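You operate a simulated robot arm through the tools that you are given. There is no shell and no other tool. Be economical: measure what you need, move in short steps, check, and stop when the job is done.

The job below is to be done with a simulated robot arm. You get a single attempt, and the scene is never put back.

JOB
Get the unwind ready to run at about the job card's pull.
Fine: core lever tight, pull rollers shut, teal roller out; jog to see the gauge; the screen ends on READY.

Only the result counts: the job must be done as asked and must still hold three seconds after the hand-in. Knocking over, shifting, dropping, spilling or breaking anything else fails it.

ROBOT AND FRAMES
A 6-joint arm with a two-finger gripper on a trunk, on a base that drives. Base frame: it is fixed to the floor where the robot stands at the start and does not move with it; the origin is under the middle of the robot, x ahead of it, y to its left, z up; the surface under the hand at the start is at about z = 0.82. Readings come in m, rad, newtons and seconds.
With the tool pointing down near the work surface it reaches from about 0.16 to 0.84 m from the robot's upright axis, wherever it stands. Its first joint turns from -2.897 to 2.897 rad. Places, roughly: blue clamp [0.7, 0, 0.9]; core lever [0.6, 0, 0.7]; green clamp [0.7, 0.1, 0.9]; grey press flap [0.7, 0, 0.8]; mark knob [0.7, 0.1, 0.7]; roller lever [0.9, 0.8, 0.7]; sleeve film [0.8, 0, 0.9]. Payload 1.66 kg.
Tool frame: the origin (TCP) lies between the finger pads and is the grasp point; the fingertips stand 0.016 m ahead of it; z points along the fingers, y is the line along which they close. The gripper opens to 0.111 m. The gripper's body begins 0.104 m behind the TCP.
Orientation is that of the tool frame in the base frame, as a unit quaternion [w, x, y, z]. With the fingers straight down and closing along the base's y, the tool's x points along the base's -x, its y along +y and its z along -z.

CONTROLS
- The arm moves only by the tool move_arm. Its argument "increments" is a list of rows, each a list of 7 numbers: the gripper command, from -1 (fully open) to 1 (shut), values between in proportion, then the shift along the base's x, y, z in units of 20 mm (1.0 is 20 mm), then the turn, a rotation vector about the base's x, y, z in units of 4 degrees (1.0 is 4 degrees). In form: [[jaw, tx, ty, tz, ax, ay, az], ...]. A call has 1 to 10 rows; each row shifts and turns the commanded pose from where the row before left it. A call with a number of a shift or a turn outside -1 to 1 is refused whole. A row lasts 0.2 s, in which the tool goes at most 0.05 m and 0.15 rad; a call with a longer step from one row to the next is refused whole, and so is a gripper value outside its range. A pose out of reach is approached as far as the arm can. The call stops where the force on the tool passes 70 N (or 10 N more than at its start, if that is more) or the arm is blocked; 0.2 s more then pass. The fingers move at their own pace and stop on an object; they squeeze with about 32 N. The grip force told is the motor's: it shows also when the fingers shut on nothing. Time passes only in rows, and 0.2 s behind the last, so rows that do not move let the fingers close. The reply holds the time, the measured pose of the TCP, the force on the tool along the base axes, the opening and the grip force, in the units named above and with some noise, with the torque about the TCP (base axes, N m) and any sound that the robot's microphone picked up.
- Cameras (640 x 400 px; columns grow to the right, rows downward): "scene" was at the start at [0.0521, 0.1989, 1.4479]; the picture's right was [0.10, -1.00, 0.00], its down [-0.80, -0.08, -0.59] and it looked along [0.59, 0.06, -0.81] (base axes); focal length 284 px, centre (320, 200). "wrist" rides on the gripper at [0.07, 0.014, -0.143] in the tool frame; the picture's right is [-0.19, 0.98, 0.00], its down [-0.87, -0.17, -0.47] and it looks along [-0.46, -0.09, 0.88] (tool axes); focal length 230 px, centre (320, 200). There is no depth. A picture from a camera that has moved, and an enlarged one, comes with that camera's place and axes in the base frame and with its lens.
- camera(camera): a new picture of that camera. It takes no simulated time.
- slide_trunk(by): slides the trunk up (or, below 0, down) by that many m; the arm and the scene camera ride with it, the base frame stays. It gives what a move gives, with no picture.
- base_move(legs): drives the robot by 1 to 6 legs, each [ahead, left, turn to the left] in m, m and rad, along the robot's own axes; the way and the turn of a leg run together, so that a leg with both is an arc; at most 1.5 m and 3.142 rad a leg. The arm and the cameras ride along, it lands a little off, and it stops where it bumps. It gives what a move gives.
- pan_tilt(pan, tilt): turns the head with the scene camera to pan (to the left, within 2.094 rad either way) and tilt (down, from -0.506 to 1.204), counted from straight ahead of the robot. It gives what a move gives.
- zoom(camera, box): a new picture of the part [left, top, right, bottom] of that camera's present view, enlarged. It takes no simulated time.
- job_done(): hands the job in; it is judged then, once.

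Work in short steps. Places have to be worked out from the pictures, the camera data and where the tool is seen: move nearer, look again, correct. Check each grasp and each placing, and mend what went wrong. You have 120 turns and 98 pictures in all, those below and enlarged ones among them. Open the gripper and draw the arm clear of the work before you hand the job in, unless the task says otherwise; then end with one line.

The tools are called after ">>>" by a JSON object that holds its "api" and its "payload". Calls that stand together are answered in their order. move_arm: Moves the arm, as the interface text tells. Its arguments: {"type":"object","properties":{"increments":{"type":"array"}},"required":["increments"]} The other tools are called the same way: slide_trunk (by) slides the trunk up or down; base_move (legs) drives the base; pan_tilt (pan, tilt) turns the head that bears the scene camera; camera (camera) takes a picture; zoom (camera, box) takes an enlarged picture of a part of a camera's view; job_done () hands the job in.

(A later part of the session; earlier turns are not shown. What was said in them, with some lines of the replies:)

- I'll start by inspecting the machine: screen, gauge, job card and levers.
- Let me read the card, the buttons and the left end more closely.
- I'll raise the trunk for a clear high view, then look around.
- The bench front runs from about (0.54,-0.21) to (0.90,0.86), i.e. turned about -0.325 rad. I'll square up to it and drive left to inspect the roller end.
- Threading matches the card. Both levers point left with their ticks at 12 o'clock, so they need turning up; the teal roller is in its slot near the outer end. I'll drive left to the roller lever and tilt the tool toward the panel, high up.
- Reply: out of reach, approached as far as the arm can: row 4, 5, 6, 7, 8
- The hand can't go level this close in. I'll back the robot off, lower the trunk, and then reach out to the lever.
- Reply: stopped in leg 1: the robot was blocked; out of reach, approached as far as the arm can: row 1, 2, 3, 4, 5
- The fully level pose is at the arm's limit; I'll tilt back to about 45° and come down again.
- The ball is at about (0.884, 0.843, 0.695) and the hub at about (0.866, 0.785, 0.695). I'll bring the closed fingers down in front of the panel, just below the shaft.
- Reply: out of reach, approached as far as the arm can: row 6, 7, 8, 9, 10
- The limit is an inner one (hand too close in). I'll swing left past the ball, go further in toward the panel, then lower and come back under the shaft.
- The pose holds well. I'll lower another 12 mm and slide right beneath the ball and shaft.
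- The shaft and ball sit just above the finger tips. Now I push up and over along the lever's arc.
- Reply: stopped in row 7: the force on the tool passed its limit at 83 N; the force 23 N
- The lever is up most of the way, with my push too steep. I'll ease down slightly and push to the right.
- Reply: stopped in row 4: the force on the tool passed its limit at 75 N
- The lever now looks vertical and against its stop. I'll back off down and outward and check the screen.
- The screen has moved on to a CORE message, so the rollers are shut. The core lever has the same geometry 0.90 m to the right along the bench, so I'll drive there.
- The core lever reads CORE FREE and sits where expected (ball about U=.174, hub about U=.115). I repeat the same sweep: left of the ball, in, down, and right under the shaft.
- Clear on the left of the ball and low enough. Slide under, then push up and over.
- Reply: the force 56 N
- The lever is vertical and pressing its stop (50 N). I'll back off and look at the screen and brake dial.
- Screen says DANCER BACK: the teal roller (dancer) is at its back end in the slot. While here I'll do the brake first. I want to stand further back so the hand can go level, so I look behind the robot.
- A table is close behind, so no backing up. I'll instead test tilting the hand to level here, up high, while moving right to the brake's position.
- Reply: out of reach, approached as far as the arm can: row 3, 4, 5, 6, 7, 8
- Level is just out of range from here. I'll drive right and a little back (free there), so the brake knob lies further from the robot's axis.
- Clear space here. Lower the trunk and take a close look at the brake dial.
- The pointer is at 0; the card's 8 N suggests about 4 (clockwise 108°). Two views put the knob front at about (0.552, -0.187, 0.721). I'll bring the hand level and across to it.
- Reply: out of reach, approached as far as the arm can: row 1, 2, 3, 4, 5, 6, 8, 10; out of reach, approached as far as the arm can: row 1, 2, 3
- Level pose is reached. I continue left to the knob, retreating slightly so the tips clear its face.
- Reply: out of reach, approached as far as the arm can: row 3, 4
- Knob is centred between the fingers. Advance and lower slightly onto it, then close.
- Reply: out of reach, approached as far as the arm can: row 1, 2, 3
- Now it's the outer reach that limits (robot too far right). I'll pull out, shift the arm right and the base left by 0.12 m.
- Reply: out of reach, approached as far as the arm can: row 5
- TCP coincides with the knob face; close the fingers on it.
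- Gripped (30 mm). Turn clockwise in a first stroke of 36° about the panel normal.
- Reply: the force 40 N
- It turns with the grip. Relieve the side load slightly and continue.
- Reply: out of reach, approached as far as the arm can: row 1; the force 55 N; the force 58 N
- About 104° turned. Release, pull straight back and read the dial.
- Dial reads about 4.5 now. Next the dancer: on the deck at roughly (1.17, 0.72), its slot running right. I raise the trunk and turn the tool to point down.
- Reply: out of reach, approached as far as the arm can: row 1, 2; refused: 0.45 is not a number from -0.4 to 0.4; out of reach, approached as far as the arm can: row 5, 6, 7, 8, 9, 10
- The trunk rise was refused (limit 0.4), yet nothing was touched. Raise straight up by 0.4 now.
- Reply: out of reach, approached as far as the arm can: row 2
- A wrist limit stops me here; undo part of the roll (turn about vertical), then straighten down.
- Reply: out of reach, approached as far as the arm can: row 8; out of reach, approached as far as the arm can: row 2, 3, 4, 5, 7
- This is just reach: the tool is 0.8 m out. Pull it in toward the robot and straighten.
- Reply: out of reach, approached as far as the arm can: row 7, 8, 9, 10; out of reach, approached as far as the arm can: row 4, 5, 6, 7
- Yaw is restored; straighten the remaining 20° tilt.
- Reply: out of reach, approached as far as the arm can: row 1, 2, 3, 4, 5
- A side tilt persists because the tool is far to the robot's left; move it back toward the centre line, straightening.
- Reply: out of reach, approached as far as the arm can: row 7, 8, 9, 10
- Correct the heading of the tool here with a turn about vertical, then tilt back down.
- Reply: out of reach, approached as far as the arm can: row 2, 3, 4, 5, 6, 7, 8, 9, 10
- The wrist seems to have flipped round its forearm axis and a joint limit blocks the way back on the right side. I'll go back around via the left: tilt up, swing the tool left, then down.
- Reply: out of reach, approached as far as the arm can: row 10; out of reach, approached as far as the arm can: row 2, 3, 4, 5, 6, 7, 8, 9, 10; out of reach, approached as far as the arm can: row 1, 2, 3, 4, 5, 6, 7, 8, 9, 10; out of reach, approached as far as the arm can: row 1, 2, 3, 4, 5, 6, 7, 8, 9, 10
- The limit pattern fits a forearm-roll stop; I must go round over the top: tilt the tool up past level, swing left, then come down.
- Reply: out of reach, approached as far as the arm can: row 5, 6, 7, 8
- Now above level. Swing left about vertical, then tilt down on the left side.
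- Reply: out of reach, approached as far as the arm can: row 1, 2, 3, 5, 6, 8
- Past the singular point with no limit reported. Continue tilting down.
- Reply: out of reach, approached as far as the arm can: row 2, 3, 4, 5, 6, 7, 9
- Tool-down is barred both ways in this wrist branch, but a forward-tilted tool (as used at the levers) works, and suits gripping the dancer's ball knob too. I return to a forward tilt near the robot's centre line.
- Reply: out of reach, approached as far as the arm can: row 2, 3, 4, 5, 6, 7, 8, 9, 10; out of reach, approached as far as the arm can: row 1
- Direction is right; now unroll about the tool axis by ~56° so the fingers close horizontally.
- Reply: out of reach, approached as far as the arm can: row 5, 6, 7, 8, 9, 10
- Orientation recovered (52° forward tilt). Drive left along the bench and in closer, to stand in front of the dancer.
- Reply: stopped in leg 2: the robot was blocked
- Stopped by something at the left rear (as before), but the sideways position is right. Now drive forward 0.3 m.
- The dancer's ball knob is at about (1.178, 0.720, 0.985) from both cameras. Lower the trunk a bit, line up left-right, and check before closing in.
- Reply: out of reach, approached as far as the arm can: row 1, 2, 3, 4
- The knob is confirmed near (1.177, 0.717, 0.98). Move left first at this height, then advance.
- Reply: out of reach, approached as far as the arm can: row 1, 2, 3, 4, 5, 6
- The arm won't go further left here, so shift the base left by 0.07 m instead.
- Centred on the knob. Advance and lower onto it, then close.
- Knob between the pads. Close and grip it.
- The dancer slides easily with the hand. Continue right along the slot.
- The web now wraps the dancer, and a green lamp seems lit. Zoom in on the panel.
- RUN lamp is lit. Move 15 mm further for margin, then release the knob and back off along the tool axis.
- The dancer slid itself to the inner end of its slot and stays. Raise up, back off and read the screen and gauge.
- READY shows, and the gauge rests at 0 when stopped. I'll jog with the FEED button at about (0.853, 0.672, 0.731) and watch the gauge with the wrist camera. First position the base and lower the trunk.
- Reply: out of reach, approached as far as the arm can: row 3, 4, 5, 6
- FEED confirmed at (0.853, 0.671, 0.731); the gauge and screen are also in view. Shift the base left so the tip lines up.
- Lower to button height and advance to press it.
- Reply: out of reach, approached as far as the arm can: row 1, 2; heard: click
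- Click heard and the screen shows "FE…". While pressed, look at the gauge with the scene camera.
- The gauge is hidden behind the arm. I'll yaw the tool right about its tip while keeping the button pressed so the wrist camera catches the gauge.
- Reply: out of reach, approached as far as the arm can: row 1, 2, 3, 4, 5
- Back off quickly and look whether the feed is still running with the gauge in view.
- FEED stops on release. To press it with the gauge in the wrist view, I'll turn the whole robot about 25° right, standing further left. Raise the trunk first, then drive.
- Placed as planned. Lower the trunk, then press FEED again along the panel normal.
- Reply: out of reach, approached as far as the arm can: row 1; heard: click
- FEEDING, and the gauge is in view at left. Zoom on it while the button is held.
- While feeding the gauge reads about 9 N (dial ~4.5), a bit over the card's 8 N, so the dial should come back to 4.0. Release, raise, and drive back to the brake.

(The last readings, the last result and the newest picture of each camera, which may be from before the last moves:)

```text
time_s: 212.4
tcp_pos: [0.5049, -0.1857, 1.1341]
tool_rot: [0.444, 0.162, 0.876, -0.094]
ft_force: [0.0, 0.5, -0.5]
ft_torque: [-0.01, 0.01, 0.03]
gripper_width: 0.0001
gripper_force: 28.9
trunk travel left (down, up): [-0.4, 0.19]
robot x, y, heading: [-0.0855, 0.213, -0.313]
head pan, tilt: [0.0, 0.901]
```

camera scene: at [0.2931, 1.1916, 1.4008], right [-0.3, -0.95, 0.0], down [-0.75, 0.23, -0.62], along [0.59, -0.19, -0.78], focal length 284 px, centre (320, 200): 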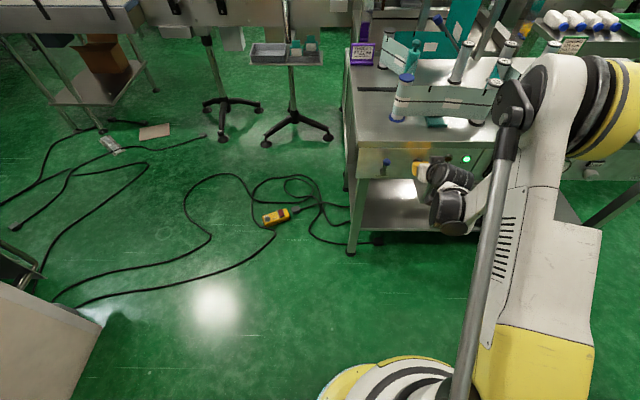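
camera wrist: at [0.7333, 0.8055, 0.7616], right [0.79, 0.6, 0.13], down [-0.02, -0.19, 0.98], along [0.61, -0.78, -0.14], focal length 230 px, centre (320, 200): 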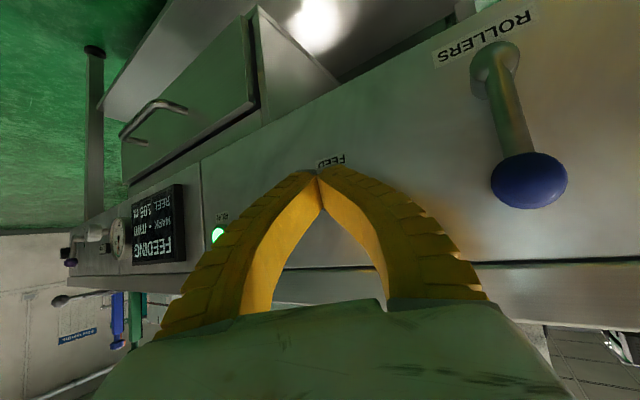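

Nicely placed in front of the brake. Lower the trunk with the jaws open and look.

>>> {"api": "slide_trunk", "payload": {"by": -0.4}}

>>> {"api": "move_arm", "payload": {"increments": [[-0.45, 0, 0, 0, 0, 0, 0], [-0.45, 0.2, 0.6, -0.2, 0, 0, 0], [-0.45, 0, 0, 0, 0, 0, 0]]}}

>>> {"api": "camera", "payload": {"camera": "wrist"}}

```text
time_s: 216.3
tcp_pos: [0.5049, -0.1858, 0.7339]
tool_rot: [0.444, 0.162, 0.876, -0.094]
ft_force: [-0.2, 0.6, 0.3]
ft_torque: [-0.02, 0.0, 0.01]
gripper_width: 0.0001
gripper_force: 28.7
trunk travel left (down, up): [0.0, 0.59]
robot x, y, heading: [-0.0863, 0.2168, -0.312]
head pan, tilt: [0.0, 0.901]
```

```text
time_s: 217.1
tcp_pos: [0.5114, -0.1742, 0.7335]
tool_rot: [0.442, 0.162, 0.877, -0.094]
ft_force: [-0.4, -0.5, 0.2]
ft_torque: [0.02, -0.02, -0.02]
gripper_width: 0.0819
gripper_force: 1.0
out of reach, approached as far as the arm can: row 2
trunk travel left (down, up): [0.0, 0.59]
robot x, y, heading: [-0.0854, 0.2127, -0.317]
head pan, tilt: [0.0, 0.901]
```

```text
8 pictures are left
camera wrist: at [0.3703, -0.104, 0.761], right [0.47, 0.87, 0.13], down [0.07, -0.18, 0.98], along [0.88, -0.45, -0.15], focal length 230 px, centre (320, 200)
```

wrist: 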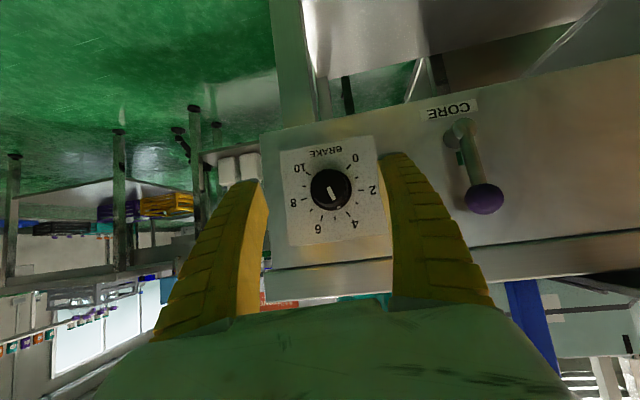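

Knob centred between open fingers. Advance onto it and close.

>>> {"api": "move_arm", "payload": {"increments": [[-0.45, 0.6, -0.195, -0.1, 0, 0, 0], [-0.45, 0.6, -0.195, -0.1, 0, 0, 0], [-0.45, 0.6, -0.195, -0.1, 0, 0, 0], [-0.45, 0, 0, 0, 0, 0, 0]]}}

>>> {"api": "move_arm", "payload": {"increments": [[1, 0, 0, 0, 0, 0, 0], [1, 0, 0, 0, 0, 0, 0], [1, 0, 0, 0, 0, 0, 0]]}}

>>> {"api": "zoom", "payload": {"camera": "wrist", "box": [240, 110, 420, 260]}}

```text
time_s: 218.1
tcp_pos: [0.5485, -0.187, 0.7252]
tool_rot: [0.443, 0.163, 0.876, -0.094]
ft_force: [0.0, 0.7, 0.6]
ft_torque: [0.06, 0.03, -0.01]
gripper_width: 0.0818
gripper_force: 1.0
trunk travel left (down, up): [0.0, 0.59]
robot x, y, heading: [-0.0813, 0.2106, -0.319]
head pan, tilt: [0.0, 0.901]
```

```text
time_s: 218.9
tcp_pos: [0.5483, -0.1857, 0.7256]
tool_rot: [0.444, 0.161, 0.877, -0.093]
ft_force: [1.5, 15.2, 0.5]
ft_torque: [0.18, 0.27, 0.29]
gripper_width: 0.0295
gripper_force: 33.7
trunk travel left (down, up): [0.0, 0.59]
robot x, y, heading: [-0.0891, 0.2135, -0.318]
head pan, tilt: [0.0, 0.901]
```

```text
2.67 times, centred on (330, 185) of wrist
camera zoom: at [0.4078, -0.115, 0.7542], right [0.47, 0.88, 0.13], down [0.07, -0.18, 0.98], along [0.88, -0.45, -0.14], focal length 614 px, centre (293, 240)
```

zoom: 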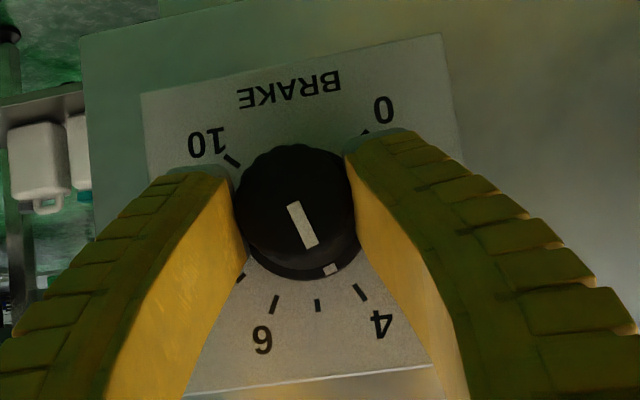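

Gripped; pointer at about 4.5. Turn counter-clockwise ~14° and check.

>>> {"api": "move_arm", "payload": {"increments": [[1, 0, 0, 0, -0.951, 0.308, 0], [1, 0, 0, 0, -0.951, 0.308, 0], [1, 0, 0, 0, -0.951, 0.308, 0], [1, 0, 0, 0, -0.476, 0.154, 0], [1, 0, 0, 0, 0, 0, 0]]}}

>>> {"api": "zoom", "payload": {"camera": "wrist", "box": [240, 110, 420, 260]}}

```text
time_s: 219.5
tcp_pos: [0.5465, -0.1845, 0.7253]
tool_rot: [0.442, 0.112, 0.879, -0.138]
ft_force: [12.9, 46.9, -13.9]
ft_torque: [0.17, -0.22, 0.3]
gripper_width: 0.0252
gripper_force: 33.7
out of reach, approached as far as the arm can: row 1, 2, 3
trunk travel left (down, up): [0.0, 0.59]
robot x, y, heading: [-0.0863, 0.2153, -0.307]
head pan, tilt: [0.0, 0.901]
stopped in row 3: the force on the tool passed its limit at 73 N (the readings are from after the stop); the commanded pose is now the measured one
```

```text
2.67 times, centred on (330, 185) of wrist
camera zoom: at [0.4028, -0.1178, 0.7488], right [0.42, 0.91, 0.01], down [0.1, -0.06, 0.99], along [0.9, -0.42, -0.11], focal length 614 px, centre (293, 240)
```

zoom: 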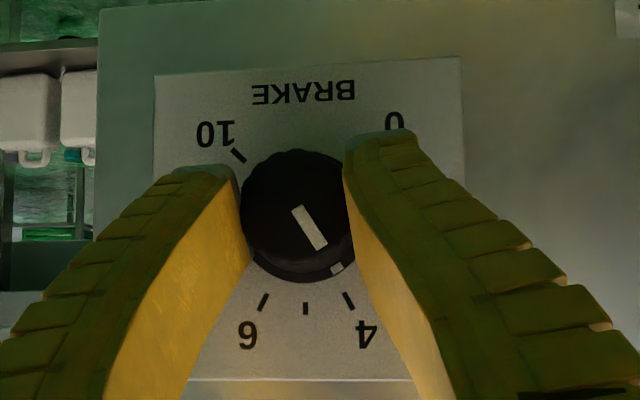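

Now about 3.8. Reading the gauge again with its parallax, it may have shown nearer 10 N than 9 N, so I'd like about 3.5. Relieve the side load and turn ~8° more.

>>> {"api": "move_arm", "payload": {"increments": [[1, 0.05, 0.12, 0, 0, 0, 0], [1, 0, 0.05, 0, -0.951, 0.308, 0], [1, 0, 0.05, 0, -0.951, 0.308, 0], [1, 0, 0, 0, 0, 0, 0]]}}

>>> {"api": "zoom", "payload": {"camera": "wrist", "box": [240, 110, 420, 260]}}

```text
time_s: 220.2
tcp_pos: [0.5463, -0.1842, 0.7258]
tool_rot: [0.445, 0.086, 0.878, -0.158]
ft_force: [9.7, 52.9, -21.9]
ft_torque: [0.23, -0.12, 0.42]
gripper_width: 0.0244
gripper_force: 33.8
out of reach, approached as far as the arm can: row 2, 3
trunk travel left (down, up): [0.0, 0.59]
robot x, y, heading: [-0.0824, 0.2147, -0.302]
head pan, tilt: [0.0, 0.901]
stopped in row 3: the force on the tool passed its limit at 74 N (the readings are from after the stop); the commanded pose is now the measured one
```

```text
2.67 times, centred on (330, 185) of wrist
camera zoom: at [0.4002, -0.1206, 0.7466], right [0.4, 0.92, -0.04], down [0.11, 0.0, 0.99], along [0.91, -0.4, -0.1], focal length 614 px, centre (293, 240)
```

zoom: 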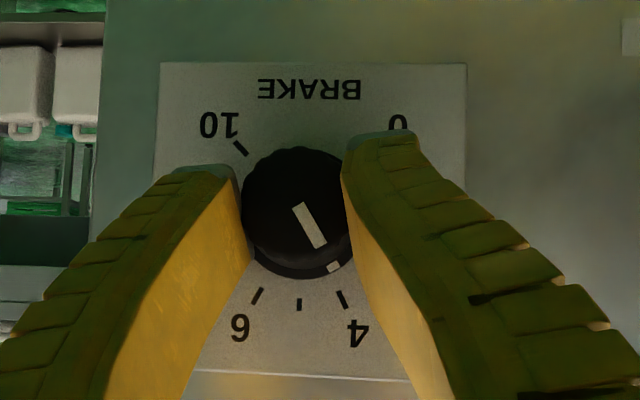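

The dial is at about 3.75 and the grip began to slip. Release, roll back, regrip and turn a little more.

>>> {"api": "move_arm", "payload": {"increments": [[-0.3, 0, 0, 0, 0, 0, 0], [-0.3, 0, 0, 0, 0, 0, 0], [-0.3, 0.03, -0.03, 0, 0.951, -0.308, 0], [-0.3, 0.03, -0.03, 0, 0.951, -0.308, 0], [-0.3, 0.03, -0.03, 0, 0.951, -0.308, 0], [-0.3, 0, 0, 0, 0.951, -0.308, 0], [-0.3, 0, 0, 0, 0, 0, 0]]}}

>>> {"api": "move_arm", "payload": {"increments": [[1, 0, 0, 0, 0, 0, 0], [1, 0, 0, 0, 0, 0, 0], [1, 0, 0, 0, 0, 0, 0], [1, 0, 0, 0, -0.951, 0.308, 0], [1, 0, 0, 0, -0.951, 0.308, 0], [1, 0, 0, 0, -0.4, 0.13, 0]]}}

>>> {"api": "zoom", "payload": {"camera": "wrist", "box": [240, 110, 420, 260]}}

```text
time_s: 221.8
tcp_pos: [0.5425, -0.1982, 0.729]
tool_rot: [0.467, 0.156, 0.869, -0.041]
ft_force: [0.5, 0.0, -0.1]
ft_torque: [-0.02, 0.01, 0.01]
gripper_width: 0.0736
gripper_force: 1.4
trunk travel left (down, up): [0.0, 0.59]
robot x, y, heading: [-0.0825, 0.2137, -0.305]
head pan, tilt: [0.0, 0.901]
```

```text
time_s: 222.8
tcp_pos: [0.5448, -0.185, 0.7313]
tool_rot: [0.466, 0.141, 0.872, -0.057]
ft_force: [-11.4, 23.7, 17.1]
ft_torque: [0.3, -0.04, 0.11]
gripper_width: 0.024
gripper_force: 34.0
trunk travel left (down, up): [0.0, 0.59]
robot x, y, heading: [-0.0872, 0.2139, -0.304]
head pan, tilt: [0.0, 0.901]
stopped in row 4: the force on the tool passed its limit at 71 N (the readings are from after the stop); the commanded pose is now the measured one
```

```text
2.67 times, centred on (330, 185) of wrist
camera zoom: at [0.3977, -0.1264, 0.7545], right [0.39, 0.9, 0.19], down [0.03, -0.22, 0.98], along [0.92, -0.38, -0.11], focal length 614 px, centre (293, 240)
```

zoom: 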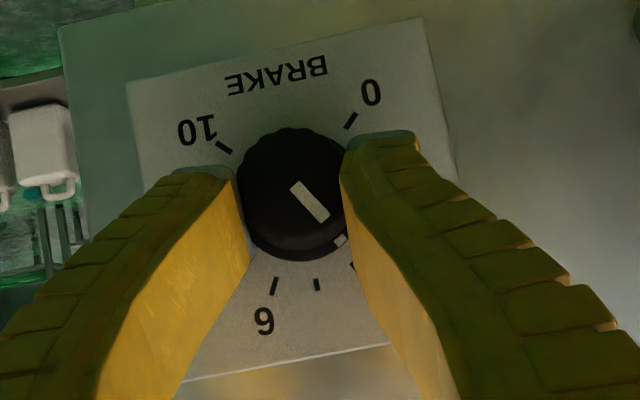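

Still about 3.8. Relieve the load from the off-centre grip, then turn counter-clockwise again.

>>> {"api": "move_arm", "payload": {"increments": [[1, -0.05, 0.15, 0.1, 0, 0, 0], [1, 0, 0, 0, -0.951, 0.308, 0], [1, 0, 0, 0, -0.951, 0.308, 0], [1, 0, 0, 0, -0.7, 0.23, 0], [1, 0, 0, 0, 0, 0, 0]]}}

```text
time_s: 224.0
tcp_pos: [0.5432, -0.1841, 0.7311]
tool_rot: [0.449, 0.096, 0.877, -0.14]
ft_force: [-17.4, 46.7, -3.7]
ft_torque: [0.48, 0.13, 0.58]
gripper_width: 0.0162
gripper_force: 34.0
trunk travel left (down, up): [0.0, 0.59]
robot x, y, heading: [-0.0844, 0.2144, -0.304]
head pan, tilt: [0.0, 0.901]
```

>>> {"api": "zoom", "payload": {"camera": "wrist", "box": [240, 110, 420, 260]}}

```text
2.67 times, centred on (330, 185) of wrist
camera zoom: at [0.3974, -0.1206, 0.7523], right [0.4, 0.92, 0.0], down [0.09, -0.04, 0.99], along [0.91, -0.4, -0.1], focal length 614 px, centre (293, 240)
```

zoom: 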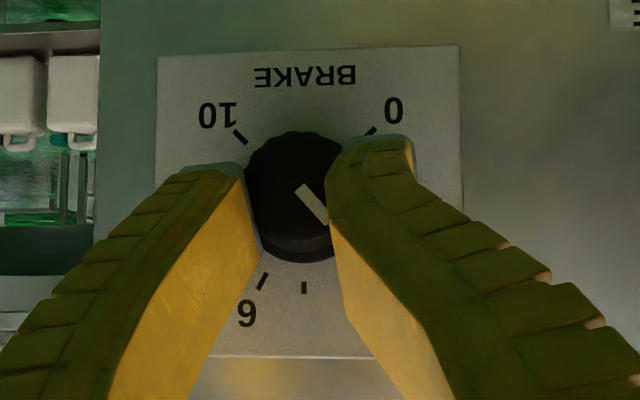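

The dial is now about 3.65, which should give near 8 N by either estimate. Release, back off, and go jog again to verify.

>>> {"api": "move_arm", "payload": {"increments": [[-0.3, 0, 0, 0, 0, 0, 0], [-0.3, 0, 0, 0, 0, 0, 0], [-0.3, -0.5, 0.16, 0, 0, 0, 0], [-0.3, -0.6, 0.2, 0, 0, 0, 0], [1, -0.3, 0.1, 0, 0.8, -0.26, 0], [1, 0, 0, 0, 0.8, -0.26, 0], [1, 0, 0, 0, 0.8, -0.26, 0]]}}

>>> {"api": "slide_trunk", "payload": {"by": 0.4}}

>>> {"api": "base_move", "payload": {"legs": [[0, 0.78, 0], [0.15, 0, 0], [0, 0.4, 0], [0, 0, -0.443]]}}

```text
time_s: 225.6
tcp_pos: [0.5158, -0.178, 0.7301]
tool_rot: [0.464, 0.139, 0.873, -0.064]
ft_force: [-0.4, -0.8, 0.0]
ft_torque: [-0.02, -0.01, -0.01]
gripper_width: 0.0
gripper_force: 28.2
trunk travel left (down, up): [0.0, 0.59]
robot x, y, heading: [-0.0832, 0.213, -0.303]
head pan, tilt: [0.0, 0.901]
```

```text
time_s: 229.4
tcp_pos: [0.5162, -0.1788, 1.1302]
tool_rot: [0.464, 0.139, 0.873, -0.065]
ft_force: [0.5, -0.2, 0.0]
ft_torque: [0.02, 0.01, 0.02]
gripper_width: 0.0
gripper_force: 28.5
trunk travel left (down, up): [-0.4, 0.19]
robot x, y, heading: [-0.0829, 0.2157, -0.303]
head pan, tilt: [0.0, 0.901]
```

```text
time_s: 238.0
tcp_pos: [0.796, 0.6957, 1.131]
tool_rot: [0.438, 0.324, 0.822, -0.162]
ft_force: [-0.3, 0.4, -0.9]
ft_torque: [0.0, 0.04, 0.02]
gripper_width: 0.0
gripper_force: 28.7
trunk travel left (down, up): [-0.4, 0.19]
robot x, y, heading: [0.4184, 1.3067, -0.742]
head pan, tilt: [0.0, 0.901]
```

Same place as before. Lower and press FEED again.

>>> {"api": "slide_trunk", "payload": {"by": -0.4}}

>>> {"api": "move_arm", "payload": {"increments": [[1, 0.6, -0.22, 0.1, 0, 0, 0], [1, 0.6, -0.22, 0.05, 0, 0, 0], [1, 0.6, -0.22, 0, 0, 0, 0], [1, 0.1, -0.03, 0, 0, 0, 0], [1, 0, 0, 0, 0, 0, 0]]}}

```text
time_s: 241.8
tcp_pos: [0.7972, 0.6946, 0.731]
tool_rot: [0.439, 0.323, 0.822, -0.162]
ft_force: [0.3, -0.5, 0.3]
ft_torque: [-0.01, -0.02, 0.0]
gripper_width: 0.0001
gripper_force: 28.6
trunk travel left (down, up): [0.0, 0.59]
robot x, y, heading: [0.4155, 1.3036, -0.74]
head pan, tilt: [0.0, 0.901]
```

```text
time_s: 243.0
tcp_pos: [0.8325, 0.6802, 0.7351]
tool_rot: [0.439, 0.323, 0.823, -0.162]
ft_force: [-9.9, 7.0, -2.0]
ft_torque: [0.01, -0.06, 0.15]
gripper_width: 0.0
gripper_force: 28.5
trunk travel left (down, up): [0.0, 0.59]
robot x, y, heading: [0.4175, 1.3044, -0.746]
head pan, tilt: [0.0, 0.901]
heard: click
```

Pressed (click). Zoom on the gauge area, as in the last jog.

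>>> {"api": "zoom", "payload": {"camera": "wrist", "box": [90, 205, 140, 265]}}

```text
6.67 times, centred on (115, 235) of wrist
camera zoom: at [0.7257, 0.7967, 0.7576], right [0.74, 0.65, 0.17], down [-0.05, -0.2, 0.98], along [0.67, -0.73, -0.11], focal length 1534 px, centre (1687, -33)
```

zoom: 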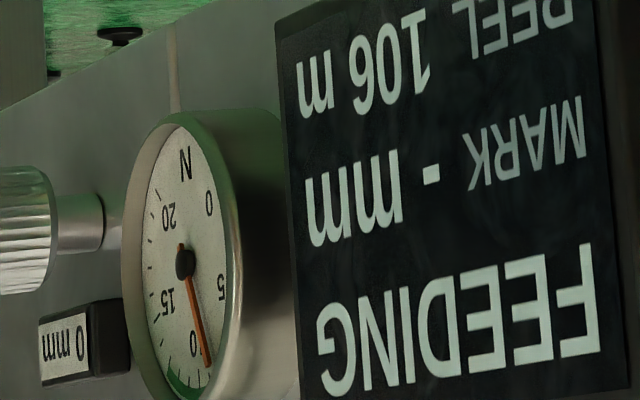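

The needle now sits between 5 and 10, near 8. One sharper zoom on the dial to be sure.

>>> {"api": "zoom", "payload": {"camera": "wrist", "box": [98, 222, 112, 268]}}

```text
8.70 times, centred on (105, 245) of wrist
camera zoom: at [0.7257, 0.7967, 0.7576], right [0.74, 0.65, 0.17], down [-0.05, -0.2, 0.98], along [0.67, -0.73, -0.11], focal length 2001 px, centre (2190, -191)
```

zoom: 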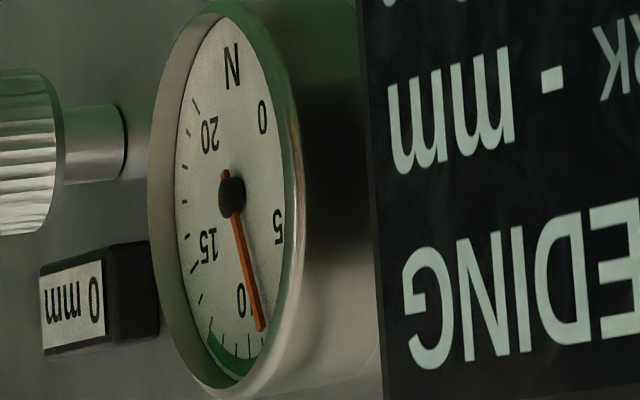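

With the hub's parallax allowed for, the needle is at about 8 N, as on the card. Release FEED, open the gripper, raise and draw clear.

>>> {"api": "move_arm", "payload": {"increments": [[1, -0.8, 0.26, 0, 0, 0, 0], [1, -0.8, 0.26, 0, 0, 0, 0], [1, -0.5, 0.16, 0, 0, 0, 0], [-1, 0, 0, 0, 0, 0, 0], [-1, 0, 0, 0, 0, 0, 0]]}}

>>> {"api": "slide_trunk", "payload": {"by": 0.4}}

>>> {"api": "base_move", "payload": {"legs": [[0, 0, 0.443], [0, -0.45, 0], [-0.1, 0, 0]]}}

>>> {"api": "zoom", "payload": {"camera": "scene", "box": [290, 130, 490, 260]}}

```text
time_s: 244.2
tcp_pos: [0.7931, 0.6957, 0.7343]
tool_rot: [0.439, 0.324, 0.822, -0.163]
ft_force: [-0.3, 0.8, 0.7]
ft_torque: [-0.01, -0.01, 0.0]
gripper_width: 0.1109
gripper_force: 0.1
trunk travel left (down, up): [0.0, 0.59]
robot x, y, heading: [0.4163, 1.3082, -0.748]
head pan, tilt: [0.0, 0.901]
```

```text
time_s: 248.1
tcp_pos: [0.7928, 0.695, 1.1332]
tool_rot: [0.439, 0.324, 0.822, -0.162]
ft_force: [-0.5, -0.6, -0.4]
ft_torque: [0.02, -0.01, 0.01]
gripper_width: 0.1107
gripper_force: 0.1
trunk travel left (down, up): [-0.4, 0.19]
robot x, y, heading: [0.4196, 1.3047, -0.741]
head pan, tilt: [0.0, 0.901]
```

```text
time_s: 252.8
tcp_pos: [0.791, 0.5173, 1.1355]
tool_rot: [0.465, 0.132, 0.873, -0.061]
ft_force: [-1.2, 0.1, 0.1]
ft_torque: [-0.02, -0.02, -0.01]
gripper_width: 0.1109
gripper_force: 0.1
trunk travel left (down, up): [-0.4, 0.19]
robot x, y, heading: [0.1905, 0.9052, -0.289]
head pan, tilt: [0.0, 0.901]
```

```text
3.08 times, centred on (390, 195) of scene
camera zoom: at [0.2945, 1.0708, 1.8008], right [-0.29, -0.96, 0.0], down [-0.75, 0.23, -0.62], along [0.6, -0.18, -0.78], focal length 873 px, centre (105, 215)
```

zoom: 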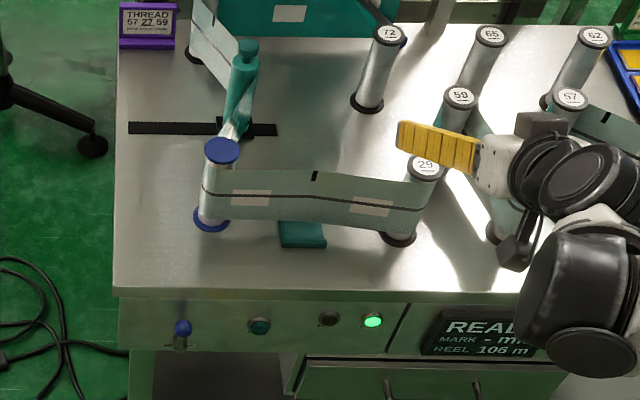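

The screen reads READY with the RUN lamp lit, levers up and the dancer out. Back away slightly more and hand in.

>>> {"api": "base_move", "payload": {"legs": [[0, -0.15, 0], [-0.05, 0, 0]]}}

>>> {"api": "job_done", "payload": {}}

```text
time_s: 254.7
tcp_pos: [0.6968, 0.3872, 1.1348]
tool_rot: [0.464, 0.134, 0.873, -0.062]
ft_force: [-0.1, 0.1, -0.2]
ft_torque: [0.0, -0.03, -0.02]
gripper_width: 0.111
gripper_force: 0.0
trunk travel left (down, up): [-0.4, 0.19]
robot x, y, heading: [0.0963, 0.7726, -0.295]
head pan, tilt: [0.0, 0.901]
```

```text
The job is handed in.
```

The unwind is handed in ready to run: core lever tight, pull rollers shut, teal roller out, and the screen on READY at the last check; the brake reads about 8 N on the gauge (seen at an angle, so roughly ±0.5 N) while jogging with FEED. The robot base bumped something behind it twice near the left end of the bench, and I did not check whether it moved.
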